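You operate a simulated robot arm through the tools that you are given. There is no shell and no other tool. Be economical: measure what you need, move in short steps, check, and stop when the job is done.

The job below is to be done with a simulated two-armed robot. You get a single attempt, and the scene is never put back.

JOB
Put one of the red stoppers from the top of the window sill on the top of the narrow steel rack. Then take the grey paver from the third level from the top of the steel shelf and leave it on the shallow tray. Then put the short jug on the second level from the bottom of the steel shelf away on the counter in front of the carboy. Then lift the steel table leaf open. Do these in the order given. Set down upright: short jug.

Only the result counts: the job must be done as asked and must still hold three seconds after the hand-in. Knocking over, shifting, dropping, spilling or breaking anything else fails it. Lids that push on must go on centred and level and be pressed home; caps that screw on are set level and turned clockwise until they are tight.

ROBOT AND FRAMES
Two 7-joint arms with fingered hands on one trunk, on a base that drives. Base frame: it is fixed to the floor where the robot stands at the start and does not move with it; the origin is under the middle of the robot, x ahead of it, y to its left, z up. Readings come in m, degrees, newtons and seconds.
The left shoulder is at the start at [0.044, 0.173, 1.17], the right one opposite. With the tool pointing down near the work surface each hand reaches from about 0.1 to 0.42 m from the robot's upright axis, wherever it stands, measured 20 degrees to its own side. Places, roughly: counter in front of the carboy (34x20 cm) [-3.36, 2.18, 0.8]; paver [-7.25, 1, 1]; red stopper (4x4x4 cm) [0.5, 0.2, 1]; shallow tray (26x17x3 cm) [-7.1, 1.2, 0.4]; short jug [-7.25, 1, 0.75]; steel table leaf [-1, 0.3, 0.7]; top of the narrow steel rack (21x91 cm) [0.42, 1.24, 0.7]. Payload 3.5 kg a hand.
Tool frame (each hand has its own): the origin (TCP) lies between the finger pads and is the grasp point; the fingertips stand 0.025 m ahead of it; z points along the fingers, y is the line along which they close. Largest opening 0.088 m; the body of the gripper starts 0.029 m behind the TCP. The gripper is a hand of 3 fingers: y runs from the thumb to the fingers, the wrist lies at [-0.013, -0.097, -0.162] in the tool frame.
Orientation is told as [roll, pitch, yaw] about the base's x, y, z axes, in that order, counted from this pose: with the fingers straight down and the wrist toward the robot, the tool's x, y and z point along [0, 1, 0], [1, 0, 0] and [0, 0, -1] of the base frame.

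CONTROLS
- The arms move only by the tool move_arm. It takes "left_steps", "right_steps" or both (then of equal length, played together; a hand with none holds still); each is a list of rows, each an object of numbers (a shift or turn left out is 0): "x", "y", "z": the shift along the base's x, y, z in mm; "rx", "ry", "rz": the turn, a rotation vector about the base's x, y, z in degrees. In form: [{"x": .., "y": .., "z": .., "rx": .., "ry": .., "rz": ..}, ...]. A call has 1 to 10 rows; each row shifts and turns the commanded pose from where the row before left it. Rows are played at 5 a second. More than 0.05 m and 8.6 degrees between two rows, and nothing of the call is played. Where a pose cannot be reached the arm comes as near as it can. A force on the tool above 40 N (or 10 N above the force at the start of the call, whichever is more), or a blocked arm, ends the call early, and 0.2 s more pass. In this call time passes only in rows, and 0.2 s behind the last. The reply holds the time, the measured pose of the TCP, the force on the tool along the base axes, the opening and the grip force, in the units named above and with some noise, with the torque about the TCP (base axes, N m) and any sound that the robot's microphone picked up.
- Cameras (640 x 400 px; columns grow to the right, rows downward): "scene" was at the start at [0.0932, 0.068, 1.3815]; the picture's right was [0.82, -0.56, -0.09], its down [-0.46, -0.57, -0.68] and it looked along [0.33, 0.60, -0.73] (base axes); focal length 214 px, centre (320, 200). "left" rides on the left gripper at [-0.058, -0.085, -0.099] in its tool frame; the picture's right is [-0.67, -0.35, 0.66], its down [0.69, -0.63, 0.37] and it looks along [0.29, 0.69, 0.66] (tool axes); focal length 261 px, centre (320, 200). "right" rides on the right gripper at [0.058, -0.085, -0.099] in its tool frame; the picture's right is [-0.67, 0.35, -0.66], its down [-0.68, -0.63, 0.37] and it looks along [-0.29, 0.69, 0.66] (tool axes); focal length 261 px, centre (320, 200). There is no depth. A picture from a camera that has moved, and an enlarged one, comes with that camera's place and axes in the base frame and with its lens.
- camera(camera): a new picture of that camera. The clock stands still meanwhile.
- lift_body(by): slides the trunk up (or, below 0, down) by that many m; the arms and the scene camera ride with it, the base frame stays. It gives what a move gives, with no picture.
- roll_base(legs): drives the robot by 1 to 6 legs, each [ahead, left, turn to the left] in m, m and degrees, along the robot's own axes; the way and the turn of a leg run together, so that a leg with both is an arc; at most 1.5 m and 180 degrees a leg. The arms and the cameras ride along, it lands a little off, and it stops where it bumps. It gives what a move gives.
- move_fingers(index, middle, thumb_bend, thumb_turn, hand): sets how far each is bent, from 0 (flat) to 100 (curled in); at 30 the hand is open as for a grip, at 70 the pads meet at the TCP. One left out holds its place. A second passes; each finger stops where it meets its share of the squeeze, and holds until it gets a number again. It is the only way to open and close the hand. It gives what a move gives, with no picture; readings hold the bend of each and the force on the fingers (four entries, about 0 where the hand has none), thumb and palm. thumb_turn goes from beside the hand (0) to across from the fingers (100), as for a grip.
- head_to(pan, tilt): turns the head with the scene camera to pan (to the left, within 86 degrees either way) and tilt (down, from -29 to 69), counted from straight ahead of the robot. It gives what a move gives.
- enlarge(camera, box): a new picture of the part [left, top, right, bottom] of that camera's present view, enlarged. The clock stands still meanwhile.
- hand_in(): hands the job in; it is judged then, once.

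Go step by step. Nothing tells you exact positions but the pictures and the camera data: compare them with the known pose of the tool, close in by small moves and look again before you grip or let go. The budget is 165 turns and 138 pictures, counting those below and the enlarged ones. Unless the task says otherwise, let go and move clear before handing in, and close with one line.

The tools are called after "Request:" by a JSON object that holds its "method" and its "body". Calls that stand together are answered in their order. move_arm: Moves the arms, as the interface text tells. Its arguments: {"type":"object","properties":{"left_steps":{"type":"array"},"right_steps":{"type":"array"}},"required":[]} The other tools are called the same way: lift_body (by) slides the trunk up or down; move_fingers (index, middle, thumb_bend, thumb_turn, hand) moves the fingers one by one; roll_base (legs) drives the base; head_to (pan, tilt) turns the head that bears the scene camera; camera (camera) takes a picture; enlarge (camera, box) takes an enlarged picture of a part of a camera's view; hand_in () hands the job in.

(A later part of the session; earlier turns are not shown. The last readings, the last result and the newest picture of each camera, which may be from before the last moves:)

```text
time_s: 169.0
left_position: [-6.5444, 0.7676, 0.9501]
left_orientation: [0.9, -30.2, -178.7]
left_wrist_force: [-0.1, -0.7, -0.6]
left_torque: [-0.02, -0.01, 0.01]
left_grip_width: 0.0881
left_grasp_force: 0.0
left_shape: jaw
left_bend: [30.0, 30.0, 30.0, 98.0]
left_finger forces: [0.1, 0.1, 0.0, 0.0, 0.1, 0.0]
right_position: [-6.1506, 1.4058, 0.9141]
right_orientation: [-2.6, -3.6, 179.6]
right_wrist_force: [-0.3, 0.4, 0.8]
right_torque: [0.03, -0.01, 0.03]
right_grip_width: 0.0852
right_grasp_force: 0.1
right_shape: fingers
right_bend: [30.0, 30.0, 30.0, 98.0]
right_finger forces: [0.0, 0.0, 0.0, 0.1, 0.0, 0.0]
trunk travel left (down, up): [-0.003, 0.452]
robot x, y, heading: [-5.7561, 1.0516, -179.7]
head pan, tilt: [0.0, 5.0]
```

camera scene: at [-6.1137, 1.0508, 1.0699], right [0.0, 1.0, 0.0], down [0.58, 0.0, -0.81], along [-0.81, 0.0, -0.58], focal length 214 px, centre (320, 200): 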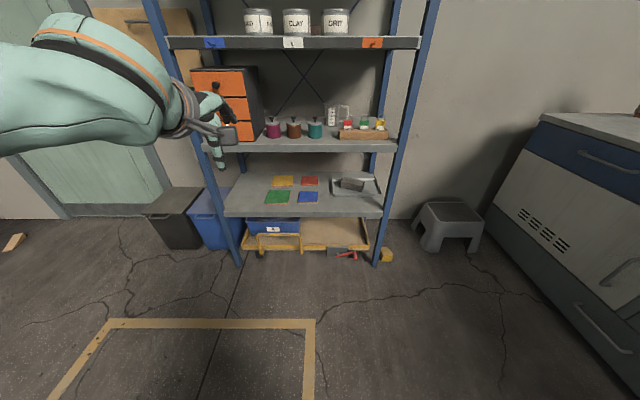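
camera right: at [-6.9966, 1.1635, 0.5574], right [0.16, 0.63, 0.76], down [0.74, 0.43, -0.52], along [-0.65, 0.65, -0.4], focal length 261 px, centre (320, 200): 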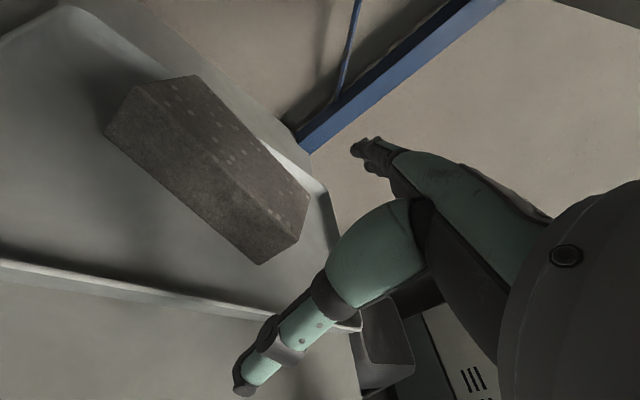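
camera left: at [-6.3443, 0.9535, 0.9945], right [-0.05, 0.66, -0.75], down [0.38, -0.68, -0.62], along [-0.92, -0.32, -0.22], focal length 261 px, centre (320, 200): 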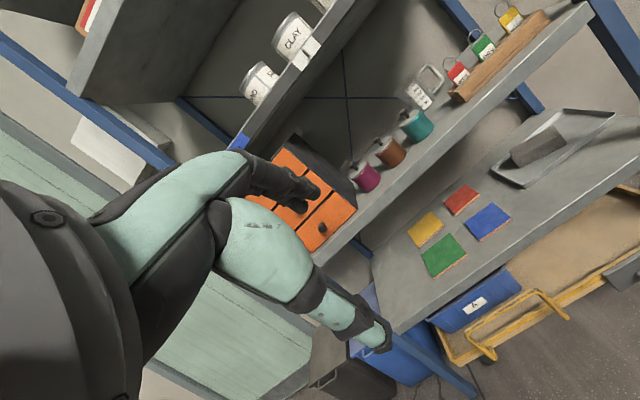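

Request:
{"method": "move_arm", "body": {"left_steps": [{"y": 40, "z": -14}, {"y": 40, "z": -14}, {"y": 40, "z": -14}, {"y": 40, "z": -14}, {"y": 40, "z": -14}]}}

Request:
{"method": "camera", "body": {"camera": "scene"}}

```text
time_s: 170.2
left_position: [-6.5194, 0.8388, 0.9428]
left_orientation: [1.0, -30.3, -178.8]
left_wrist_force: [-0.5, -0.4, -0.2]
left_torque: [0.0, 0.0, 0.02]
left_grip_width: 0.0877
left_grasp_force: 0.1
left_shape: jaw
left_bend: [30.0, 30.0, 30.0, 98.0]
left_finger forces: [0.1, 0.0, 0.1, 0.1, 0.1, 0.0]
left hand out of reach, approached as far as the arm can: row 1, 2, 3, 4, 5
right_position: [-6.1508, 1.4056, 0.9154]
right_orientation: [-2.4, -3.6, 179.7]
right_wrist_force: [1.3, 0.6, 0.0]
right_torque: [0.01, -0.04, 0.01]
right_grip_width: 0.0852
right_grasp_force: 0.1
right_shape: fingers
right_bend: [30.0, 30.0, 30.0, 98.0]
right_finger forces: [0.0, 0.1, 0.0, 0.0, 0.0, 0.0]
trunk travel left (down, up): [-0.003, 0.452]
robot x, y, heading: [-5.7531, 1.0505, -179.8]
head pan, tilt: [0.0, 5.0]
```

```text
44 pictures are left
camera scene: at [-6.1134, 1.051, 1.0701], right [0.0, 1.0, 0.0], down [0.58, 0.0, -0.81], along [-0.81, 0.0, -0.58], focal length 214 px, centre (320, 200)
```

scene: 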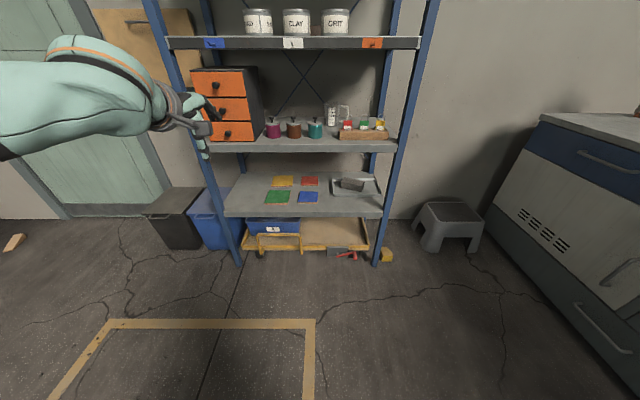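

The left arm's elbow posture doesn't allow this. The right arm in the oblique straight posture (as used for the tray) will, with the trunk raised so that the hand works at jug height. I raise the trunk and re-stage both arms.

Request:
{"method": "lift_body", "body": {"by": 0.33}}

Request:
{"method": "move_arm", "body": {"left_steps": [{"y": -40, "ry": -4}, {"y": -40, "x": 20, "ry": -4}, {"y": -35, "x": 30, "ry": -4}, {"y": -30, "x": 35, "ry": -4}, {"x": 40, "ry": -4}, {"x": 40, "ry": -4}, {"x": 20, "ry": -4}], "right_steps": [{"x": -36, "y": -9, "z": -30, "ry": 4}, {"x": -36, "y": -9, "z": -30, "ry": 4}, {"x": -36, "y": -9, "z": -30, "ry": 4}, {"x": -36, "y": -9, "z": -30, "ry": 4}, {"x": -36, "y": -9, "z": -30, "ry": 4}, {"x": -36, "y": -9, "z": -30, "ry": 4}, {"x": -36, "y": -9, "z": -30, "ry": 3}]}}

Request:
{"method": "move_arm", "body": {"right_steps": [{"x": -36, "y": -9, "z": -32}, {"x": -36, "y": -9, "z": -32}, {"x": -36, "y": -9, "z": -32}, {"x": -36, "y": -9, "z": -32}, {"x": -36, "y": -9, "z": -32}, {"x": -30, "y": -9, "z": -20}]}}

Request:
{"method": "camera", "body": {"camera": "scene"}}

```text
time_s: 173.4
left_position: [-6.2805, 0.8371, 1.6084]
left_orientation: [0.1, -58.1, -178.0]
left_wrist_force: [0.4, 0.1, 0.1]
left_torque: [0.02, -0.01, -0.02]
left_grip_width: 0.0876
left_grasp_force: 0.0
left_shape: jaw
left_bend: [30.0, 30.0, 30.0, 98.0]
left_finger forces: [0.0, 0.0, 0.0, 0.0, 0.1, 0.0]
right_position: [-6.1499, 1.4064, 1.2451]
right_orientation: [-2.6, -3.8, 179.6]
right_wrist_force: [-0.2, 0.6, -0.4]
right_torque: [0.0, -0.01, -0.01]
right_grip_width: 0.0849
right_grasp_force: 0.0
right_shape: fingers
right_bend: [30.0, 30.0, 30.0, 98.0]
right_finger forces: [0.0, 0.1, 0.0, 0.0, 0.1, 0.1]
trunk travel left (down, up): [-0.333, 0.122]
robot x, y, heading: [-5.7508, 1.0475, -179.8]
head pan, tilt: [0.0, 5.0]
```

```text
time_s: 175.1
left_position: [-6.095, 0.6927, 1.6098]
left_orientation: [1.1, -30.0, -178.8]
left_wrist_force: [-0.3, -1.0, -0.4]
left_torque: [0.02, 0.03, 0.02]
left_grip_width: 0.0881
left_grasp_force: 0.0
left_shape: jaw
left_bend: [30.0, 30.0, 30.0, 98.0]
left_finger forces: [0.0, 0.0, 0.0, 0.0, 0.1, 0.0]
right_position: [-6.3256, 1.4197, 1.0554]
right_orientation: [-2.0, -27.1, -177.0]
right_wrist_force: [0.1, 0.0, 0.3]
right_torque: [0.01, 0.01, 0.03]
right_grip_width: 0.0847
right_grasp_force: 0.0
right_shape: fingers
right_bend: [30.0, 30.0, 30.0, 98.0]
right_finger forces: [0.1, 0.0, 0.0, 0.1, 0.0, 0.1]
right hand out of reach, approached as far as the arm can: row 5, 6, 7
trunk travel left (down, up): [-0.333, 0.122]
robot x, y, heading: [-5.7538, 1.0541, -180.0]
head pan, tilt: [0.0, 5.0]
```

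```text
time_s: 176.4
left_position: [-6.0938, 0.6933, 1.6106]
left_orientation: [1.0, -30.2, -178.8]
left_wrist_force: [0.6, 0.1, 0.8]
left_torque: [-0.02, -0.02, -0.01]
left_grip_width: 0.0878
left_grasp_force: 0.0
left_shape: jaw
left_bend: [30.0, 30.0, 30.0, 98.0]
left_finger forces: [0.0, 0.1, 0.1, 0.1, 0.0, 0.0]
right_position: [-6.4653, 1.405, 0.9198]
right_orientation: [-2.0, -27.6, -178.8]
right_wrist_force: [-0.3, 0.4, -0.2]
right_torque: [-0.01, -0.03, 0.01]
right_grip_width: 0.0851
right_grasp_force: 0.1
right_shape: fingers
right_bend: [30.0, 30.0, 30.0, 98.0]
right_finger forces: [0.0, 0.0, 0.0, 0.0, 0.1, 0.0]
right hand out of reach, approached as far as the arm can: row 1, 5, 6
trunk travel left (down, up): [-0.333, 0.122]
robot x, y, heading: [-5.7541, 1.0505, -180.1]
head pan, tilt: [0.0, 5.0]
```

```text
43 pictures are left
camera scene: at [-5.8577, 1.0522, 1.5304], right [0.0, 1.0, 0.0], down [0.13, 0.0, -0.99], along [-0.99, 0.0, -0.13], focal length 214 px, centre (320, 200)
```

scene: 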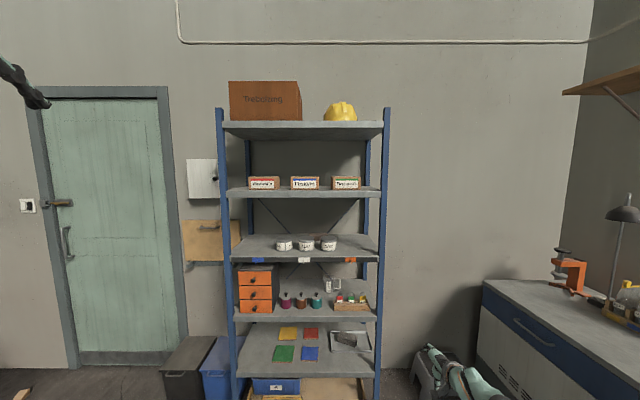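

Request:
{"method": "move_arm", "body": {"right_steps": [{"y": -40, "x": -20, "z": -10}, {"y": -40, "x": -20, "z": -10}, {"y": -35, "x": -30, "z": -10}, {"x": -30, "z": -10}, {"x": -30, "z": -10}]}}

Request:
{"method": "camera", "body": {"camera": "right"}}

```text
time_s: 177.7
left_position: [-6.0963, 0.6916, 1.6095]
left_orientation: [1.0, -30.0, -178.9]
left_wrist_force: [-0.1, -0.3, 0.3]
left_torque: [-0.02, -0.01, 0.0]
left_grip_width: 0.0879
left_grasp_force: 0.0
left_shape: jaw
left_bend: [30.0, 30.0, 30.0, 98.0]
left_finger forces: [0.0, 0.0, 0.1, 0.0, 0.1, 0.1]
right_position: [-6.49, 1.3232, 0.9259]
right_orientation: [-2.1, -27.2, -178.9]
right_wrist_force: [0.6, 0.9, 0.0]
right_torque: [-0.04, -0.01, 0.03]
right_grip_width: 0.085
right_grasp_force: 0.1
right_shape: fingers
right_bend: [30.0, 30.0, 30.0, 98.0]
right_finger forces: [0.0, 0.0, 0.0, 0.1, 0.0, 0.0]
right hand out of reach, approached as far as the arm can: row 1, 2, 3, 4, 5
trunk travel left (down, up): [-0.333, 0.122]
robot x, y, heading: [-5.7506, 1.0508, -179.8]
head pan, tilt: [0.0, 5.0]
```

```text
42 pictures are left
camera right: at [-6.3684, 1.2631, 0.9736], right [-0.01, 0.65, 0.76], down [0.39, 0.71, -0.59], along [-0.92, 0.29, -0.26], focal length 261 px, centre (320, 200)
```

right: 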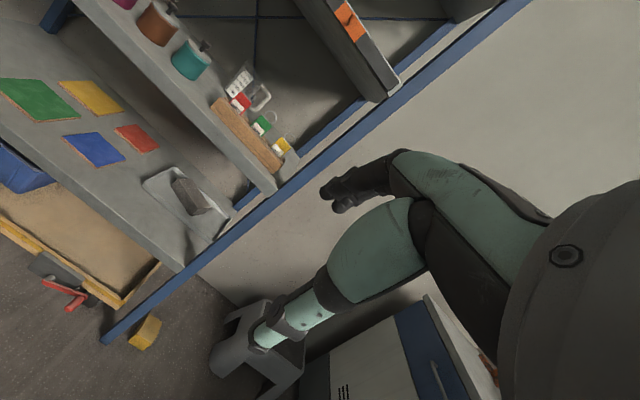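

The arm is simply near full stretch here. I lower the trunk 0.18 m while raising the hand, so the straight arm lies flatter and fits under level 3's lip.

Request:
{"method": "lift_body", "body": {"by": -0.18}}

Request:
{"method": "move_arm", "body": {"right_steps": [{"z": 40}, {"z": 40}, {"z": 40}, {"z": 20}]}}

Request:
{"method": "move_arm", "body": {"right_steps": [{"x": -30}, {"x": -30}, {"y": -20}]}}

Request:
{"method": "head_to", "body": {"pan": -10, "tilt": 15}}

Request:
{"method": "camera", "body": {"camera": "scene"}}

```text
time_s: 179.7
left_position: [-6.0947, 0.6932, 1.4273]
left_orientation: [1.0, -30.0, -178.8]
left_wrist_force: [0.6, 0.4, 0.6]
left_torque: [0.04, -0.02, 0.01]
left_grip_width: 0.0879
left_grasp_force: 0.2
left_shape: jaw
left_bend: [30.0, 30.0, 30.0, 98.0]
left_finger forces: [0.1, 0.0, 0.0, 0.1, 0.0, 0.0]
right_position: [-6.4696, 1.3246, 0.5981]
right_orientation: [-1.7, -16.0, -178.9]
right_wrist_force: [0.1, 0.1, 0.5]
right_torque: [-0.01, -0.01, 0.01]
right_grip_width: 0.0849
right_grasp_force: 0.1
right_shape: fingers
right_bend: [30.0, 30.0, 30.0, 98.0]
right_finger forces: [0.0, 0.1, 0.0, 0.0, 0.1, 0.0]
trunk travel left (down, up): [-0.153, 0.302]
robot x, y, heading: [-5.7507, 1.0507, -180.2]
head pan, tilt: [0.0, 5.0]
```

```text
time_s: 180.7
left_position: [-6.0949, 0.6953, 1.4286]
left_orientation: [1.0, -30.1, -178.8]
left_wrist_force: [-0.7, 0.3, 0.0]
left_torque: [-0.01, 0.02, -0.03]
left_grip_width: 0.0879
left_grasp_force: 0.1
left_shape: jaw
left_bend: [30.0, 30.0, 30.0, 98.0]
left_finger forces: [0.0, 0.0, 0.0, 0.1, 0.0, 0.1]
right_position: [-6.4746, 1.3246, 0.625]
right_orientation: [-1.7, -15.9, -178.9]
right_wrist_force: [0.2, -1.1, 1.0]
right_torque: [-0.01, -0.01, 0.02]
right_grip_width: 0.0849
right_grasp_force: 0.0
right_shape: fingers
right_bend: [30.0, 30.0, 30.0, 98.0]
right_finger forces: [0.1, 0.1, 0.0, 0.0, 0.1, 0.0]
right hand out of reach, approached as far as the arm can: row 1, 2, 3
trunk travel left (down, up): [-0.153, 0.302]
robot x, y, heading: [-5.7546, 1.0497, -179.7]
head pan, tilt: [0.0, 5.0]
```

```text
time_s: 181.4
left_position: [-6.0958, 0.6927, 1.4267]
left_orientation: [1.0, -30.1, -178.7]
left_wrist_force: [0.5, -0.9, -0.3]
left_torque: [0.01, -0.04, -0.05]
left_grip_width: 0.0878
left_grasp_force: 0.1
left_shape: jaw
left_bend: [30.0, 30.0, 30.0, 98.0]
left_finger forces: [0.1, 0.0, 0.1, 0.0, 0.0, 0.0]
right_position: [-6.4853, 1.3037, 0.6249]
right_orientation: [-2.0, -16.0, -178.8]
right_wrist_force: [0.4, -0.5, 1.0]
right_torque: [0.03, 0.0, -0.02]
right_grip_width: 0.085
right_grasp_force: 0.1
right_shape: fingers
right_bend: [30.0, 30.0, 30.0, 98.0]
right_finger forces: [0.0, 0.1, 0.0, 0.0, 0.0, 0.0]
right hand out of reach, approached as far as the arm can: row 1, 2
trunk travel left (down, up): [-0.153, 0.302]
robot x, y, heading: [-5.7538, 1.0525, -179.5]
head pan, tilt: [0.0, 5.0]
```

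```text
time_s: 182.2
left_position: [-6.0961, 0.6924, 1.4278]
left_orientation: [1.0, -30.1, -178.9]
left_wrist_force: [-0.6, -0.2, 0.1]
left_torque: [-0.02, 0.01, -0.04]
left_grip_width: 0.0879
left_grasp_force: 0.1
left_shape: jaw
left_bend: [30.0, 30.0, 30.0, 98.0]
left_finger forces: [0.0, 0.0, 0.1, 0.0, 0.0, 0.0]
right_position: [-6.4855, 1.3049, 0.6236]
right_orientation: [-1.9, -16.0, -178.9]
right_wrist_force: [0.1, 0.4, -0.1]
right_torque: [0.0, 0.02, 0.0]
right_grip_width: 0.0851
right_grasp_force: 0.1
right_shape: fingers
right_bend: [30.0, 30.0, 30.0, 98.0]
right_finger forces: [0.1, 0.0, 0.1, 0.0, 0.0, 0.0]
trunk travel left (down, up): [-0.153, 0.302]
robot x, y, heading: [-5.7517, 1.0556, -179.7]
head pan, tilt: [-10.0, 15.0]
```

```text
41 pictures are left
camera scene: at [-5.9661, 1.0672, 1.2975], right [0.17, 0.99, 0.04], down [0.48, -0.04, -0.88], along [-0.86, 0.17, -0.48], focal length 214 px, centre (320, 200)
```

scene: 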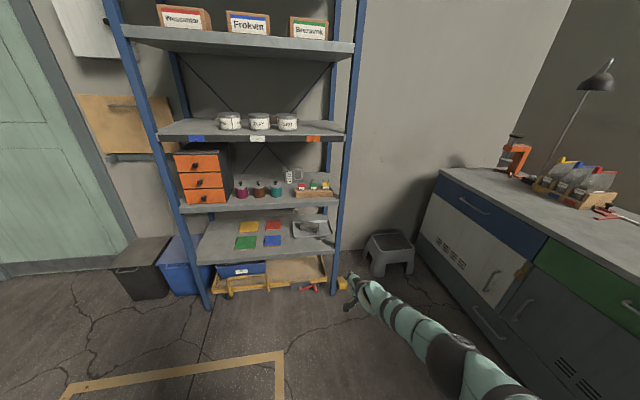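

Request:
{"method": "move_arm", "body": {"right_steps": [{"x": 35, "z": 20}, {"x": 35, "z": 20}, {"x": 30, "z": 30}, {"z": 45}, {"z": 45}, {"z": 45, "ry": 4}, {"z": 40, "ry": 5}, {"z": 20, "ry": 5}]}}

```text
time_s: 184.0
left_position: [-6.0945, 0.6924, 1.4286]
left_orientation: [1.0, -30.1, -178.8]
left_wrist_force: [-0.3, -0.3, 0.3]
left_torque: [0.0, 0.01, 0.01]
left_grip_width: 0.088
left_grasp_force: 0.1
left_shape: jaw
left_bend: [30.0, 30.0, 30.0, 98.0]
left_finger forces: [0.0, 0.0, 0.1, 0.0, 0.0, 0.0]
right_position: [-6.4785, 1.3676, 0.7674]
right_orientation: [-1.3, -22.7, -177.9]
right_wrist_force: [0.7, -0.1, -0.3]
right_torque: [-0.03, -0.01, -0.03]
right_grip_width: 0.0849
right_grasp_force: 0.1
right_shape: fingers
right_bend: [30.0, 30.0, 30.0, 98.0]
right_finger forces: [0.0, 0.0, 0.0, 0.0, 0.0, 0.1]
right hand out of reach, approached as far as the arm can: row 1, 2, 3, 6, 7, 8
trunk travel left (down, up): [-0.153, 0.302]
robot x, y, heading: [-5.754, 1.0511, -179.6]
head pan, tilt: [-10.0, 15.0]
```

Request:
{"method": "move_arm", "body": {"right_steps": [{"z": 45}, {"z": 45}, {"z": 45}, {"z": 45}, {"z": 45}, {"z": 45}, {"z": 45, "x": 15}, {"z": 40, "x": 20}, {"x": 40}, {"x": 40}]}}

Request:
{"method": "move_arm", "body": {"right_steps": [{"y": -35, "ry": 2}, {"y": -35, "ry": 2}, {"y": -35, "ry": 2}, {"y": -35, "ry": 2}, {"y": -35, "ry": 2}, {"y": -35}]}}

Request:
{"method": "camera", "body": {"camera": "scene"}}

```text
time_s: 186.2
left_position: [-6.0935, 0.6924, 1.4283]
left_orientation: [1.1, -30.2, -178.8]
left_wrist_force: [0.1, 1.1, 0.3]
left_torque: [0.0, -0.02, 0.01]
left_grip_width: 0.0881
left_grasp_force: 0.0
left_shape: jaw
left_bend: [30.0, 30.0, 30.0, 98.0]
left_finger forces: [0.0, 0.0, 0.0, 0.0, 0.0, 0.0]
right_position: [-6.3591, 1.3685, 1.1235]
right_orientation: [-1.2, -22.7, -177.8]
right_wrist_force: [-0.3, 0.6, 0.0]
right_torque: [-0.01, 0.02, -0.02]
right_grip_width: 0.0853
right_grasp_force: 0.1
right_shape: fingers
right_bend: [30.0, 30.0, 30.0, 98.0]
right_finger forces: [0.1, 0.0, 0.0, 0.1, 0.0, 0.0]
trunk travel left (down, up): [-0.153, 0.302]
robot x, y, heading: [-5.7549, 1.0534, -179.9]
head pan, tilt: [-10.0, 15.0]
```

```text
time_s: 187.6
left_position: [-6.095, 0.6916, 1.4281]
left_orientation: [1.0, -30.0, -178.7]
left_wrist_force: [-0.2, -0.2, -0.3]
left_torque: [0.01, 0.0, 0.05]
left_grip_width: 0.0878
left_grasp_force: 0.1
left_shape: jaw
left_bend: [30.0, 30.0, 30.0, 98.0]
left_finger forces: [0.0, 0.1, 0.1, 0.1, 0.1, 0.1]
right_position: [-6.3627, 1.1589, 1.1275]
right_orientation: [-1.9, -32.8, -177.6]
right_wrist_force: [-0.5, -0.1, -0.1]
right_torque: [0.0, 0.0, 0.01]
right_grip_width: 0.0851
right_grasp_force: 0.2
right_shape: fingers
right_bend: [30.0, 30.0, 30.0, 98.0]
right_finger forces: [0.0, 0.0, 0.0, 0.0, 0.0, 0.1]
trunk travel left (down, up): [-0.153, 0.302]
robot x, y, heading: [-5.7532, 1.0502, -179.6]
head pan, tilt: [-10.0, 15.0]
```

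```text
40 pictures are left
camera scene: at [-5.9661, 1.0656, 1.2975], right [0.17, 0.98, 0.04], down [0.48, -0.04, -0.88], along [-0.86, 0.17, -0.48], focal length 214 px, centre (320, 200)
```

scene: 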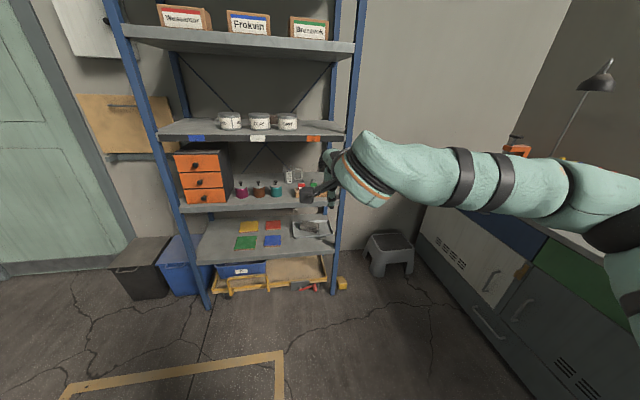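

The arm is back in the good posture. I extend a bit, lower the trunk, then lower the hand to the entry height.

Request:
{"method": "move_arm", "body": {"right_steps": [{"x": -40}, {"x": -40}]}}

Request:
{"method": "lift_body", "body": {"by": -0.15}}

Request:
{"method": "move_arm", "body": {"right_steps": [{"z": -20}, {"z": -20}, {"z": -20}, {"z": -20}]}}

```text
time_s: 188.2
left_position: [-6.0965, 0.6915, 1.4275]
left_orientation: [1.0, -30.0, -178.8]
left_wrist_force: [-0.5, -0.1, 0.5]
left_torque: [0.01, 0.0, -0.01]
left_grip_width: 0.088
left_grasp_force: 0.1
left_shape: jaw
left_bend: [30.0, 30.0, 30.0, 98.0]
left_finger forces: [0.0, 0.0, 0.0, 0.0, 0.1, 0.1]
right_position: [-6.4449, 1.1579, 1.1247]
right_orientation: [-1.7, -32.7, -177.5]
right_wrist_force: [0.5, -1.3, 0.1]
right_torque: [-0.03, 0.0, 0.01]
right_grip_width: 0.0849
right_grasp_force: 0.0
right_shape: fingers
right_bend: [30.0, 30.0, 30.0, 98.0]
right_finger forces: [0.0, 0.0, 0.0, 0.0, 0.0, 0.0]
trunk travel left (down, up): [-0.153, 0.302]
robot x, y, heading: [-5.7524, 1.0481, -179.9]
head pan, tilt: [-10.0, 15.0]
```

```text
time_s: 189.9
left_position: [-6.0943, 0.6942, 1.2783]
left_orientation: [1.0, -30.2, -178.8]
left_wrist_force: [0.1, -0.5, 0.3]
left_torque: [-0.02, 0.03, 0.0]
left_grip_width: 0.088
left_grasp_force: 0.1
left_shape: jaw
left_bend: [30.0, 30.0, 30.0, 98.0]
left_finger forces: [0.1, 0.1, 0.0, 0.1, 0.1, 0.0]
right_position: [-6.4407, 1.1568, 0.976]
right_orientation: [-1.7, -32.8, -177.6]
right_wrist_force: [0.2, -0.6, 0.0]
right_torque: [0.0, -0.01, 0.03]
right_grip_width: 0.0846
right_grasp_force: 0.1
right_shape: fingers
right_bend: [30.0, 30.0, 30.0, 98.0]
right_finger forces: [0.1, 0.1, 0.0, 0.0, 0.1, 0.1]
trunk travel left (down, up): [-0.003, 0.452]
robot x, y, heading: [-5.7504, 1.0501, -180.2]
head pan, tilt: [-10.0, 15.0]
```

```text
time_s: 190.9
left_position: [-6.0953, 0.6928, 1.2784]
left_orientation: [1.0, -30.1, -178.8]
left_wrist_force: [0.6, 0.1, -0.3]
left_torque: [0.0, 0.04, 0.0]
left_grip_width: 0.0879
left_grasp_force: 0.1
left_shape: jaw
left_bend: [30.0, 30.0, 30.0, 98.0]
left_finger forces: [0.0, 0.1, 0.0, 0.0, 0.1, 0.1]
right_position: [-6.441, 1.1584, 0.8963]
right_orientation: [-1.7, -32.7, -177.6]
right_wrist_force: [-0.6, 0.5, 0.1]
right_torque: [0.01, 0.0, -0.01]
right_grip_width: 0.0852
right_grasp_force: 0.0
right_shape: fingers
right_bend: [30.0, 30.0, 30.0, 98.0]
right_finger forces: [0.0, 0.0, 0.1, 0.0, 0.1, 0.0]
trunk travel left (down, up): [-0.003, 0.452]
robot x, y, heading: [-5.7502, 1.049, -179.8]
head pan, tilt: [-10.0, 15.0]
```

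In reach at z=0.896. I extend further to straighten the elbow, then drive up close and look with the hand camera.

Request:
{"method": "move_arm", "body": {"right_steps": [{"x": -40}, {"x": -40}, {"x": -40}]}}

Request:
{"method": "roll_base", "body": {"legs": [[0.3, 0, 0]]}}

Request:
{"method": "camera", "body": {"camera": "right"}}

Request:
{"method": "head_to", "body": {"pan": -15, "tilt": -5}}

Request:
{"method": "camera", "body": {"camera": "scene"}}

```text
time_s: 191.7
left_position: [-6.0976, 0.6933, 1.2782]
left_orientation: [1.0, -30.0, -178.9]
left_wrist_force: [-1.1, -0.6, 0.4]
left_torque: [0.04, -0.01, -0.01]
left_grip_width: 0.088
left_grasp_force: 0.0
left_shape: jaw
left_bend: [30.0, 30.0, 30.0, 98.0]
left_finger forces: [0.0, 0.0, 0.2, 0.0, 0.0, 0.0]
right_position: [-6.5639, 1.1593, 0.8941]
right_orientation: [-1.7, -32.8, -177.6]
right_wrist_force: [-0.1, -0.2, 0.1]
right_torque: [0.01, 0.0, -0.02]
right_grip_width: 0.0851
right_grasp_force: 0.1
right_shape: fingers
right_bend: [30.0, 30.0, 30.0, 98.0]
right_finger forces: [0.0, 0.0, 0.0, 0.0, 0.0, 0.0]
trunk travel left (down, up): [-0.003, 0.452]
robot x, y, heading: [-5.7513, 1.0505, -179.6]
head pan, tilt: [-10.0, 15.0]
```

```text
time_s: 193.8
left_position: [-6.3983, 0.6932, 1.2765]
left_orientation: [1.1, -30.0, -178.8]
left_wrist_force: [-0.2, -0.2, -0.4]
left_torque: [0.0, 0.0, -0.01]
left_grip_width: 0.088
left_grasp_force: 0.1
left_shape: jaw
left_bend: [30.0, 30.0, 30.0, 98.0]
left_finger forces: [0.0, 0.0, 0.0, 0.0, 0.0, 0.0]
right_position: [-6.8656, 1.1576, 0.8957]
right_orientation: [-1.7, -32.7, -177.6]
right_wrist_force: [0.7, 0.5, 0.4]
right_torque: [0.01, 0.0, -0.01]
right_grip_width: 0.085
right_grasp_force: 0.0
right_shape: fingers
right_bend: [30.0, 30.0, 30.0, 98.0]
right_finger forces: [0.0, 0.1, 0.0, 0.1, 0.0, 0.0]
trunk travel left (down, up): [-0.003, 0.452]
robot x, y, heading: [-6.0527, 1.0544, -180.0]
head pan, tilt: [-10.0, 15.0]
```

```text
39 pictures are left
camera right: at [-6.7375, 1.1021, 0.9317], right [0.04, 0.65, 0.76], down [0.31, 0.71, -0.63], along [-0.95, 0.26, -0.17], focal length 261 px, centre (320, 200)
```

right: 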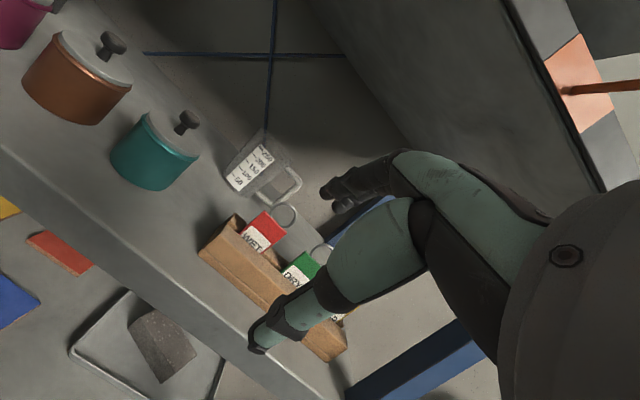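

```text
time_s: 194.6
left_position: [-6.397, 0.6929, 1.2785]
left_orientation: [1.0, -30.1, -178.7]
left_wrist_force: [-0.1, 0.8, -0.2]
left_torque: [-0.04, 0.01, -0.01]
left_grip_width: 0.0879
left_grasp_force: 0.1
left_shape: jaw
left_bend: [30.0, 30.0, 30.0, 98.0]
left_finger forces: [0.0, 0.0, 0.1, 0.0, 0.0, 0.1]
right_position: [-6.8645, 1.1595, 0.8953]
right_orientation: [-1.7, -32.8, -177.7]
right_wrist_force: [-1.1, -0.2, 0.3]
right_torque: [-0.02, -0.01, -0.01]
right_grip_width: 0.0848
right_grasp_force: 0.1
right_shape: fingers
right_bend: [30.0, 30.0, 30.0, 98.0]
right_finger forces: [0.0, 0.1, 0.0, 0.0, 0.0, 0.1]
trunk travel left (down, up): [-0.003, 0.452]
robot x, y, heading: [-6.0564, 1.0481, -179.9]
head pan, tilt: [-15.0, -5.0]
```

```text
38 pictures are left
camera scene: at [-6.4166, 1.0728, 1.0871], right [0.22, 0.97, 0.13], down [0.43, 0.02, -0.9], along [-0.87, 0.26, -0.41], focal length 214 px, centre (320, 200)
```

scene: 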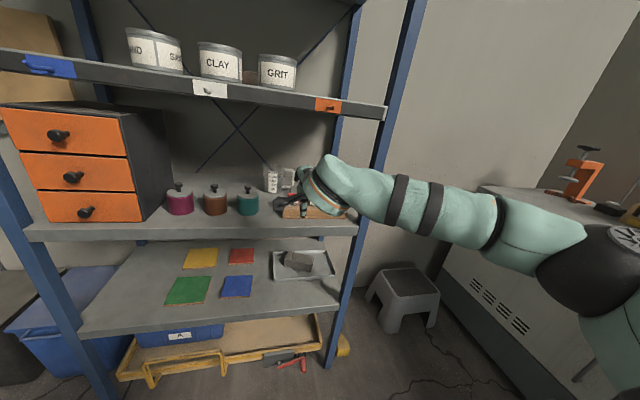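

The forearm would foul the right post at this heading. I retreat, extend the arm slightly more, turn 25° right and re-approach obliquely as I did for the tray. The jug is at about (-7.225, 1.115), rim z≈0.84.

Request:
{"method": "move_arm", "body": {"right_steps": [{"x": -30}, {"x": -30}], "left_steps": [{"y": -40}, {"y": -40}]}}

Request:
{"method": "roll_base", "body": {"legs": [[-0.25, 0, 0], [0, 0.36, 0], [0, 0, -25]]}}

Request:
{"method": "move_fingers", "body": {"hand": "right", "index": 16, "middle": 16, "thumb_bend": 26}}

```text
time_s: 195.2
left_position: [-6.3975, 0.6112, 1.2774]
left_orientation: [1.1, -30.1, -178.6]
left_wrist_force: [0.1, -0.1, -0.2]
left_torque: [-0.01, 0.01, -0.04]
left_grip_width: 0.0877
left_grasp_force: 0.0
left_shape: jaw
left_bend: [30.0, 30.0, 30.0, 98.0]
left_finger forces: [0.0, 0.0, 0.0, 0.0, 0.1, 0.0]
right_position: [-6.9261, 1.1571, 0.8967]
right_orientation: [-1.7, -32.6, -177.6]
right_wrist_force: [1.0, 0.8, 0.0]
right_torque: [0.01, 0.0, 0.03]
right_grip_width: 0.0851
right_grasp_force: 0.1
right_shape: fingers
right_bend: [30.0, 30.0, 30.0, 98.0]
right_finger forces: [0.0, 0.0, 0.0, 0.0, 0.1, 0.0]
trunk travel left (down, up): [-0.003, 0.452]
robot x, y, heading: [-6.0549, 1.0504, -180.0]
head pan, tilt: [-15.0, -5.0]
```

```text
time_s: 200.3
left_position: [-6.2976, 0.4381, 1.2785]
left_orientation: [1.1, -30.1, 156.1]
left_wrist_force: [0.6, -0.9, -0.7]
left_torque: [-0.05, 0.0, -0.01]
left_grip_width: 0.0878
left_grasp_force: 0.0
left_shape: jaw
left_bend: [30.0, 30.0, 30.0, 98.0]
left_finger forces: [0.0, 0.0, 0.0, 0.0, 0.0, 0.0]
right_position: [-6.542, 1.156, 0.8968]
right_orientation: [-1.7, -32.7, 157.2]
right_wrist_force: [0.3, 0.0, 1.2]
right_torque: [0.02, 0.0, 0.01]
right_grip_width: 0.0849
right_grasp_force: 0.0
right_shape: fingers
right_bend: [30.0, 30.0, 30.0, 98.0]
right_finger forces: [0.0, 0.0, 0.0, 0.0, 0.0, 0.0]
trunk travel left (down, up): [-0.003, 0.452]
robot x, y, heading: [-5.8025, 0.6853, 154.8]
head pan, tilt: [-15.0, -5.0]
```

```text
time_s: 201.3
left_position: [-6.2982, 0.4375, 1.2787]
left_orientation: [1.0, -30.1, 156.0]
left_wrist_force: [-0.1, -0.5, -0.3]
left_torque: [0.03, 0.01, 0.01]
left_grip_width: 0.088
left_grasp_force: 0.0
left_shape: jaw
left_bend: [30.0, 30.0, 30.0, 98.0]
left_finger forces: [0.0, 0.0, 0.0, 0.0, 0.0, 0.0]
right_position: [-6.5425, 1.1556, 0.8974]
right_orientation: [-1.7, -32.7, 157.3]
right_wrist_force: [-0.3, -0.1, 0.5]
right_torque: [0.03, -0.01, -0.03]
right_grip_width: 0.1037
right_grasp_force: 0.0
right_shape: fingers
right_bend: [16.0, 16.0, 26.0, 97.0]
right_finger forces: [0.1, 0.0, 0.1, 0.1, 0.1, 0.1]
trunk travel left (down, up): [-0.003, 0.452]
robot x, y, heading: [-5.8006, 0.6873, 155.0]
head pan, tilt: [-15.0, -5.0]
```

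Request:
{"method": "roll_base", "body": {"legs": [[0.4, 0.227, 0]]}}

Request:
{"method": "camera", "body": {"camera": "right"}}

Request:
{"method": "camera", "body": {"camera": "scene"}}

```text
time_s: 204.0
left_position: [-6.7551, 0.4025, 1.2791]
left_orientation: [1.0, -30.2, 155.5]
left_wrist_force: [0.0, -0.2, 0.9]
left_torque: [-0.01, 0.0, -0.01]
left_grip_width: 0.088
left_grasp_force: 0.1
left_shape: jaw
left_bend: [30.0, 30.0, 30.0, 98.0]
left_finger forces: [0.0, 0.0, 0.1, 0.0, 0.1, 0.1]
right_position: [-6.9908, 1.1233, 0.8973]
right_orientation: [-1.8, -32.7, 156.7]
right_wrist_force: [0.0, 0.6, 0.9]
right_torque: [0.0, -0.02, -0.02]
right_grip_width: 0.1037
right_grasp_force: 0.0
right_shape: fingers
right_bend: [16.0, 16.0, 26.0, 97.0]
right_finger forces: [0.1, 0.0, 0.0, 0.0, 0.1, 0.0]
trunk travel left (down, up): [-0.003, 0.452]
robot x, y, heading: [-6.2519, 0.6479, 154.2]
head pan, tilt: [-15.0, -5.0]
```

```text
37 pictures are left
camera right: at [-6.9013, 1.017, 0.9328], right [0.32, 0.57, 0.76], down [0.59, 0.5, -0.63], along [-0.74, 0.65, -0.17], focal length 261 px, centre (320, 200)
```

right: 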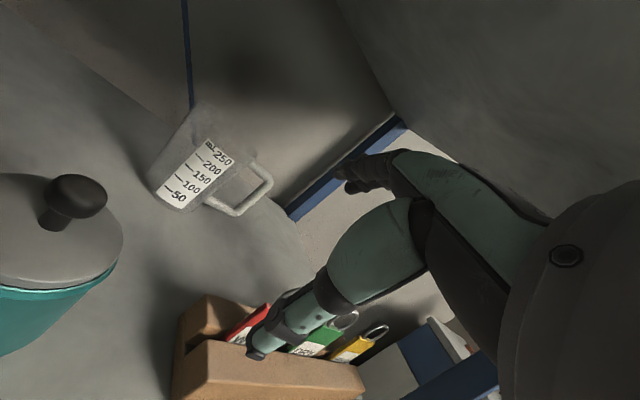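

```text
36 pictures are left
camera scene: at [-6.5715, 0.8255, 1.0871], right [0.62, 0.77, 0.13], down [0.4, -0.17, -0.9], along [-0.68, 0.61, -0.41], focal length 214 px, centre (320, 200)
```

scene: 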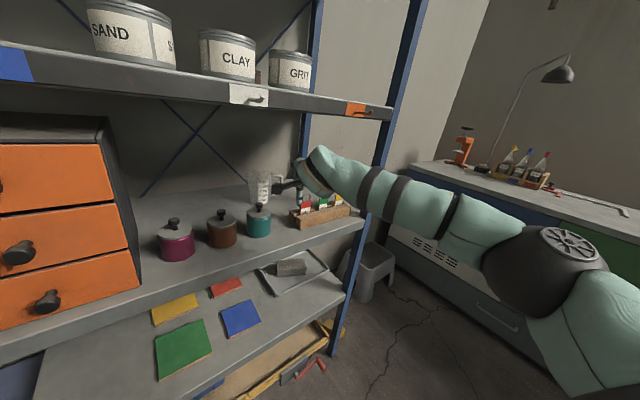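

The jug is at about (-7.195, 1.11), with its rim near z=0.85. With the fingers fully flat the hand spans 0.13 m and clears the rim on both sides, so I open flat and drive over the jug.

Request:
{"method": "move_fingers", "body": {"hand": "right", "index": 0, "middle": 0, "thumb_bend": 0}}

Request:
{"method": "roll_base", "body": {"legs": [[0.13, 0.078, 0]]}}

Request:
{"method": "camera", "body": {"camera": "right"}}

```text
time_s: 205.0
left_position: [-6.7557, 0.4025, 1.2781]
left_orientation: [1.1, -30.2, 155.5]
left_wrist_force: [0.0, 0.7, -0.4]
left_torque: [-0.03, 0.01, -0.01]
left_grip_width: 0.0881
left_grasp_force: 0.1
left_shape: jaw
left_bend: [30.0, 30.0, 30.0, 98.0]
left_finger forces: [0.1, 0.0, 0.0, 0.1, 0.0, 0.0]
right_position: [-6.9917, 1.124, 0.8967]
right_orientation: [-1.6, -32.7, 156.6]
right_wrist_force: [0.9, 0.2, 0.1]
right_torque: [0.03, 0.02, 0.05]
right_grip_width: 0.132
right_grasp_force: 0.1
right_shape: fingers
right_bend: [0.0, 0.0, 0.0, 95.0]
right_finger forces: [0.1, 0.1, 0.0, 0.0, 0.1, 0.0]
trunk travel left (down, up): [-0.003, 0.452]
robot x, y, heading: [-6.2562, 0.6473, 154.2]
head pan, tilt: [-15.0, -5.0]
```

```text
time_s: 206.4
left_position: [-6.9066, 0.3873, 1.2776]
left_orientation: [1.0, -30.0, 155.5]
left_wrist_force: [-1.5, -0.3, 0.4]
left_torque: [-0.02, 0.0, 0.01]
left_grip_width: 0.0877
left_grasp_force: 0.1
left_shape: jaw
left_bend: [30.0, 30.0, 30.0, 98.0]
left_finger forces: [0.0, 0.1, 0.0, 0.0, 0.1, 0.0]
right_position: [-7.1426, 1.1095, 0.8968]
right_orientation: [-1.7, -32.7, 156.6]
right_wrist_force: [-0.6, 0.9, 0.4]
right_torque: [-0.04, 0.02, 0.0]
right_grip_width: 0.1323
right_grasp_force: 0.0
right_shape: fingers
right_bend: [0.0, 0.0, 0.0, 95.0]
right_finger forces: [0.0, 0.1, 0.0, 0.0, 0.0, 0.0]
trunk travel left (down, up): [-0.003, 0.452]
robot x, y, heading: [-6.4061, 0.633, 154.1]
head pan, tilt: [-15.0, -5.0]
```

```text
35 pictures are left
camera right: at [-7.0522, 1.0029, 0.9327], right [0.32, 0.57, 0.76], down [0.59, 0.5, -0.63], along [-0.74, 0.65, -0.17], focal length 261 px, centre (320, 200)
```

right: 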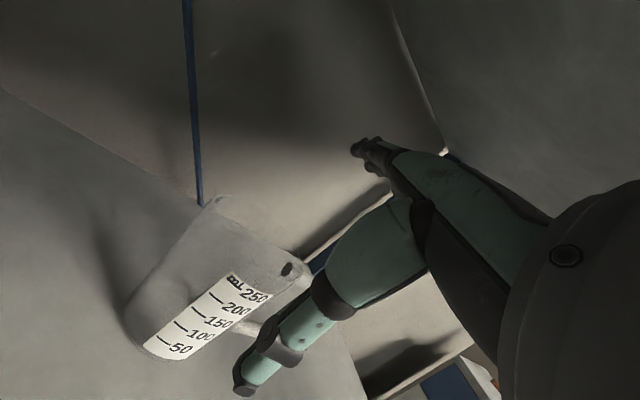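

The jug centre is about (-7.172, 1.102), rim z≈0.857. I shift over it and start levelling and lowering the hand around it.

Request:
{"method": "move_arm", "body": {"right_steps": [{"x": -13, "y": -5}, {"x": -13, "y": -5}, {"z": -20, "rx": -2.4, "ry": -5.5}, {"z": -20, "rx": -2.4, "ry": -5.5}]}}

Request:
{"method": "camera", "body": {"camera": "right"}}

```text
time_s: 207.4
left_position: [-6.9065, 0.3891, 1.278]
left_orientation: [1.0, -30.2, 155.5]
left_wrist_force: [-0.1, 1.2, 0.0]
left_torque: [-0.01, -0.01, 0.02]
left_grip_width: 0.0879
left_grasp_force: 0.0
left_shape: jaw
left_bend: [30.0, 30.0, 30.0, 98.0]
left_finger forces: [0.0, 0.0, 0.0, 0.1, 0.0, 0.1]
right_position: [-7.1704, 1.0985, 0.8553]
right_orientation: [-1.7, -20.6, 156.6]
right_wrist_force: [0.2, 0.1, -0.5]
right_torque: [0.0, 0.01, -0.03]
right_grip_width: 0.1325
right_grasp_force: 0.2
right_shape: fingers
right_bend: [0.0, 0.0, 0.0, 95.0]
right_finger forces: [0.0, 0.0, 0.0, 0.0, 0.1, 0.1]
trunk travel left (down, up): [-0.003, 0.452]
robot x, y, heading: [-6.4081, 0.632, 154.4]
head pan, tilt: [-15.0, -5.0]
```

```text
34 pictures are left
camera right: at [-7.089, 0.9967, 0.917], right [0.18, 0.63, 0.75], down [0.71, 0.45, -0.55], along [-0.69, 0.63, -0.37], focal length 261 px, centre (320, 200)
```

right: 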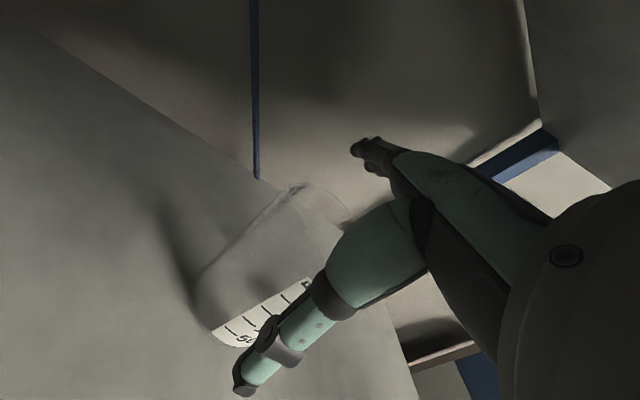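

Request:
{"method": "move_arm", "body": {"right_steps": [{"z": -15, "rx": -2.4, "ry": -5.5}, {"z": -15, "y": 3, "rx": -2.4, "ry": -5.5}, {"z": -12}]}}

Request:
{"method": "camera", "body": {"camera": "right"}}

```text
time_s: 208.2
left_position: [-6.9058, 0.3878, 1.2786]
left_orientation: [1.1, -30.2, 155.5]
left_wrist_force: [0.7, 0.3, -0.1]
left_torque: [0.0, 0.04, -0.02]
left_grip_width: 0.088
left_grasp_force: 0.1
left_shape: jaw
left_bend: [30.0, 30.0, 30.0, 98.0]
left_finger forces: [0.0, 0.1, 0.0, 0.0, 0.0, 0.0]
right_position: [-7.1519, 1.1019, 0.8337]
right_orientation: [-1.6, -9.0, 156.5]
right_wrist_force: [0.7, 0.4, 3.5]
right_torque: [0.07, 0.24, -0.03]
right_grip_width: 0.1342
right_grasp_force: 1.9
right_shape: fingers
right_bend: [0.0, 0.0, 0.0, 95.0]
right_finger forces: [2.8, 0.0, 0.0, 0.0, 0.1, 0.0]
right hand out of reach, approached as far as the arm can: row 2
trunk travel left (down, up): [-0.003, 0.452]
robot x, y, heading: [-6.41, 0.6348, 154.6]
head pan, tilt: [-15.0, -5.0]
```

```text
33 pictures are left
camera right: at [-7.0848, 1.0052, 0.9173], right [0.04, 0.69, 0.72], down [0.8, 0.41, -0.44], along [-0.6, 0.59, -0.54], focal length 261 px, centre (320, 200)
```

right: 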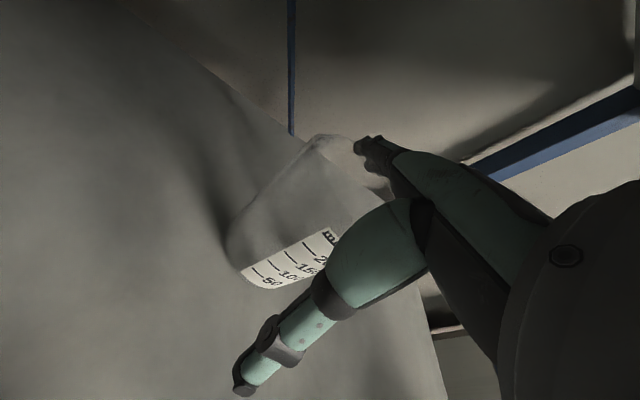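

The index fingertip is touching the rim. I lift slightly, drive 2.5 cm further ahead and lower again.

Request:
{"method": "move_arm", "body": {"right_steps": [{"z": 14}]}}

Request:
{"method": "roll_base", "body": {"legs": [[0.026, 0.004, 0]]}}

Request:
{"method": "camera", "body": {"camera": "right"}}

```text
time_s: 208.6
left_position: [-6.905, 0.3886, 1.2785]
left_orientation: [1.0, -30.1, 155.5]
left_wrist_force: [0.7, -0.5, -0.4]
left_torque: [-0.02, 0.0, 0.02]
left_grip_width: 0.088
left_grasp_force: 0.0
left_shape: jaw
left_bend: [30.0, 30.0, 30.0, 98.0]
left_finger forces: [0.0, 0.1, 0.0, 0.0, 0.1, 0.0]
right_position: [-7.1487, 1.1009, 0.8454]
right_orientation: [-1.7, -8.8, 156.7]
right_wrist_force: [0.0, 0.3, -0.7]
right_torque: [-0.03, 0.0, -0.02]
right_grip_width: 0.1325
right_grasp_force: 0.0
right_shape: fingers
right_bend: [0.0, 0.0, 0.0, 95.0]
right_finger forces: [0.0, 0.0, 0.0, 0.0, 0.0, 0.1]
right hand out of reach, approached as far as the arm can: row 1
trunk travel left (down, up): [-0.003, 0.452]
robot x, y, heading: [-6.4022, 0.636, 154.5]
head pan, tilt: [-15.0, -5.0]
```

```text
time_s: 209.4
left_position: [-6.9294, 0.396, 1.2789]
left_orientation: [1.0, -30.0, 155.6]
left_wrist_force: [-0.3, 0.3, 0.4]
left_torque: [0.05, 0.0, 0.03]
left_grip_width: 0.0877
left_grasp_force: 0.1
left_shape: jaw
left_bend: [30.0, 30.0, 30.0, 98.0]
left_finger forces: [0.1, 0.1, 0.0, 0.0, 0.1, 0.0]
right_position: [-7.1747, 1.1074, 0.8463]
right_orientation: [-1.6, -8.8, 156.7]
right_wrist_force: [0.3, 0.1, 0.2]
right_torque: [-0.02, -0.01, 0.0]
right_grip_width: 0.1327
right_grasp_force: 0.1
right_shape: fingers
right_bend: [0.0, 0.0, 0.0, 95.0]
right_finger forces: [0.0, 0.0, 0.0, 0.0, 0.0, 0.1]
trunk travel left (down, up): [-0.003, 0.452]
robot x, y, heading: [-6.4324, 0.6434, 154.2]
head pan, tilt: [-15.0, -5.0]
```

```text
32 pictures are left
camera right: at [-7.1069, 1.0123, 0.9297], right [0.04, 0.69, 0.72], down [0.8, 0.41, -0.44], along [-0.6, 0.59, -0.54], focal length 261 px, centre (320, 200)
```

right: 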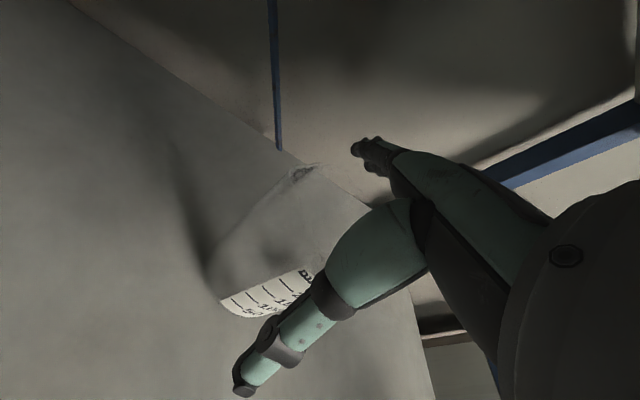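

Request:
{"method": "move_arm", "body": {"right_steps": [{"z": -12}, {"z": -12}, {"z": -12}]}}

```text
time_s: 210.2
left_position: [-6.9245, 0.3926, 1.282]
left_orientation: [1.0, -30.4, 155.4]
left_wrist_force: [-1.3, 1.3, 0.6]
left_torque: [-0.01, -0.01, -0.01]
left_grip_width: 0.0879
left_grasp_force: 0.0
left_shape: jaw
left_bend: [30.0, 30.0, 30.0, 98.0]
left_finger forces: [0.0, 0.0, 0.0, 0.0, 0.0, 0.0]
right_position: [-7.1722, 1.1074, 0.8211]
right_orientation: [-1.4, -9.5, 156.5]
right_wrist_force: [-6.0, 4.2, 28.7]
right_torque: [0.3, 1.09, -0.03]
right_grip_width: 0.1381
right_grasp_force: 15.1
right_shape: fingers
right_bend: [0.0, 0.0, 0.0, 95.0]
right_finger forces: [18.4, 12.6, 0.0, 0.0, 0.1, 0.0]
trunk travel left (down, up): [-0.003, 0.452]
robot x, y, heading: [-6.43, 0.643, 154.1]
head pan, tilt: [-15.0, -5.0]
```

The fingers press on the rim again. I lift off and take a look at the jug.

Request:
{"method": "move_arm", "body": {"right_steps": [{"z": 15}, {"z": 15}]}}

Request:
{"method": "head_to", "body": {"pan": -20, "tilt": 8}}

Request:
{"method": "enlarge", "body": {"camera": "scene", "box": [160, 60, 400, 210]}}

```text
time_s: 210.8
left_position: [-6.9297, 0.3967, 1.2782]
left_orientation: [1.1, -30.1, 155.4]
left_wrist_force: [0.2, 0.6, 0.4]
left_torque: [0.0, 0.0, -0.01]
left_grip_width: 0.088
left_grasp_force: 0.0
left_shape: jaw
left_bend: [30.0, 30.0, 30.0, 98.0]
left_finger forces: [0.1, 0.0, 0.0, 0.0, 0.0, 0.1]
right_position: [-7.1762, 1.1064, 0.8371]
right_orientation: [-1.6, -8.5, 156.6]
right_wrist_force: [-0.2, -0.6, 0.6]
right_torque: [-0.01, -0.01, 0.01]
right_grip_width: 0.1325
right_grasp_force: 0.1
right_shape: fingers
right_bend: [0.0, 0.0, 0.0, 95.0]
right_finger forces: [0.0, 0.0, 0.1, 0.0, 0.0, 0.0]
trunk travel left (down, up): [-0.003, 0.452]
robot x, y, heading: [-6.4293, 0.6424, 154.3]
head pan, tilt: [-15.0, -5.0]
```

```text
time_s: 211.6
left_position: [-6.9305, 0.394, 1.2778]
left_orientation: [1.0, -30.1, 155.5]
left_wrist_force: [-0.6, 0.0, 0.1]
left_torque: [-0.01, 0.01, 0.01]
left_grip_width: 0.0879
left_grasp_force: 0.1
left_shape: jaw
left_bend: [30.0, 30.0, 30.0, 98.0]
left_finger forces: [0.1, 0.0, 0.0, 0.0, 0.0, 0.1]
right_position: [-7.1753, 1.107, 0.8386]
right_orientation: [-1.6, -8.7, 156.7]
right_wrist_force: [0.6, 0.5, 0.0]
right_torque: [0.02, -0.02, 0.04]
right_grip_width: 0.1329
right_grasp_force: 0.0
right_shape: fingers
right_bend: [0.0, 0.0, 0.0, 95.0]
right_finger forces: [0.0, 0.0, 0.0, 0.0, 0.0, 0.0]
trunk travel left (down, up): [-0.003, 0.452]
robot x, y, heading: [-6.4304, 0.6438, 154.5]
head pan, tilt: [-20.0, 8.0]
```

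```text
2.67 times, centred on (280, 135) of scene
camera zoom: at [-6.7355, 0.8235, 1.0682], right [0.67, 0.72, 0.17], down [0.53, -0.31, -0.79], along [-0.51, 0.62, -0.59], focal length 572 px, centre (427, 373)
```

zoom: 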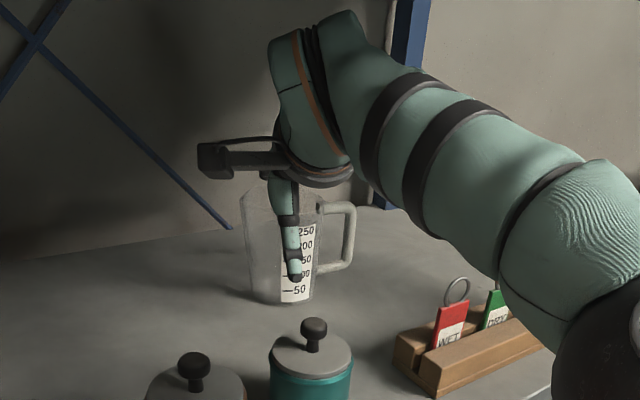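

The jug is upright, and its centre is actually about (-7.205, 1.12), 3 cm further. I raise, drive ahead 3.4 cm and lower again.

Request:
{"method": "move_arm", "body": {"right_steps": [{"z": 18}]}}

Request:
{"method": "roll_base", "body": {"legs": [[0.036, 0.0, 0]]}}

Request:
{"method": "move_arm", "body": {"right_steps": [{"z": -12}, {"z": -12}, {"z": -8}]}}

Request:
{"method": "enlarge", "body": {"camera": "scene", "box": [160, 60, 400, 210]}}

```text
time_s: 211.9
left_position: [-6.9302, 0.3952, 1.2791]
left_orientation: [1.0, -30.1, 155.5]
left_wrist_force: [-0.4, 1.0, -0.4]
left_torque: [0.01, 0.0, -0.02]
left_grip_width: 0.0883
left_grasp_force: 0.0
left_shape: jaw
left_bend: [30.0, 30.0, 30.0, 98.0]
left_finger forces: [0.1, 0.0, 0.1, 0.0, 0.0, 0.0]
right_position: [-7.1726, 1.1069, 0.858]
right_orientation: [-1.4, -8.9, 156.5]
right_wrist_force: [0.3, -0.3, -0.5]
right_torque: [-0.01, -0.01, 0.03]
right_grip_width: 0.1326
right_grasp_force: 0.0
right_shape: fingers
right_bend: [0.0, 0.0, 0.0, 95.0]
right_finger forces: [0.1, 0.0, 0.0, 0.0, 0.1, 0.0]
trunk travel left (down, up): [-0.003, 0.452]
robot x, y, heading: [-6.4316, 0.6475, 154.5]
head pan, tilt: [-20.0, 8.0]
```

```text
time_s: 212.8
left_position: [-6.9621, 0.4116, 1.2778]
left_orientation: [1.0, -30.2, 155.5]
left_wrist_force: [-0.4, 0.0, -0.5]
left_torque: [-0.02, -0.01, 0.02]
left_grip_width: 0.088
left_grasp_force: 0.0
left_shape: jaw
left_bend: [30.0, 30.0, 30.0, 98.0]
left_finger forces: [0.0, 0.1, 0.0, 0.0, 0.0, 0.0]
right_position: [-7.2056, 1.1231, 0.8573]
right_orientation: [-1.6, -8.9, 156.6]
right_wrist_force: [-0.5, -0.6, 0.6]
right_torque: [0.0, -0.02, 0.0]
right_grip_width: 0.1329
right_grasp_force: 0.0
right_shape: fingers
right_bend: [0.0, 0.0, 0.0, 95.0]
right_finger forces: [0.0, 0.1, 0.0, 0.0, 0.0, 0.0]
trunk travel left (down, up): [-0.003, 0.452]
robot x, y, heading: [-6.4652, 0.6585, 154.4]
head pan, tilt: [-20.0, 8.0]
```

```text
time_s: 213.6
left_position: [-6.9617, 0.4105, 1.2788]
left_orientation: [1.0, -30.2, 155.5]
left_wrist_force: [0.5, -1.0, -1.0]
left_torque: [0.0, 0.03, -0.01]
left_grip_width: 0.088
left_grasp_force: 0.0
left_shape: jaw
left_bend: [30.0, 30.0, 30.0, 98.0]
left_finger forces: [0.0, 0.0, 0.0, 0.0, 0.0, 0.0]
right_position: [-7.2039, 1.1221, 0.8272]
right_orientation: [-1.5, -9.0, 156.7]
right_wrist_force: [2.0, -0.2, 1.9]
right_torque: [-0.04, -0.01, 0.04]
right_grip_width: 0.1329
right_grasp_force: 1.2
right_shape: fingers
right_bend: [0.0, 0.0, 0.0, 95.0]
right_finger forces: [0.2, 0.1, 0.0, 0.0, 1.9, 0.0]
trunk travel left (down, up): [-0.003, 0.452]
robot x, y, heading: [-6.4566, 0.6591, 154.2]
head pan, tilt: [-20.0, 8.0]
```

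```text
2.67 times, centred on (280, 135) of scene
camera zoom: at [-6.7668, 0.8385, 1.0686], right [0.67, 0.72, 0.17], down [0.53, -0.31, -0.79], along [-0.51, 0.62, -0.59], focal length 572 px, centre (427, 373)
```

zoom: 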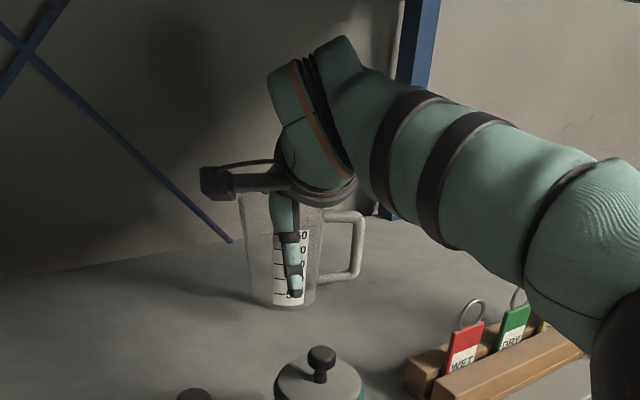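

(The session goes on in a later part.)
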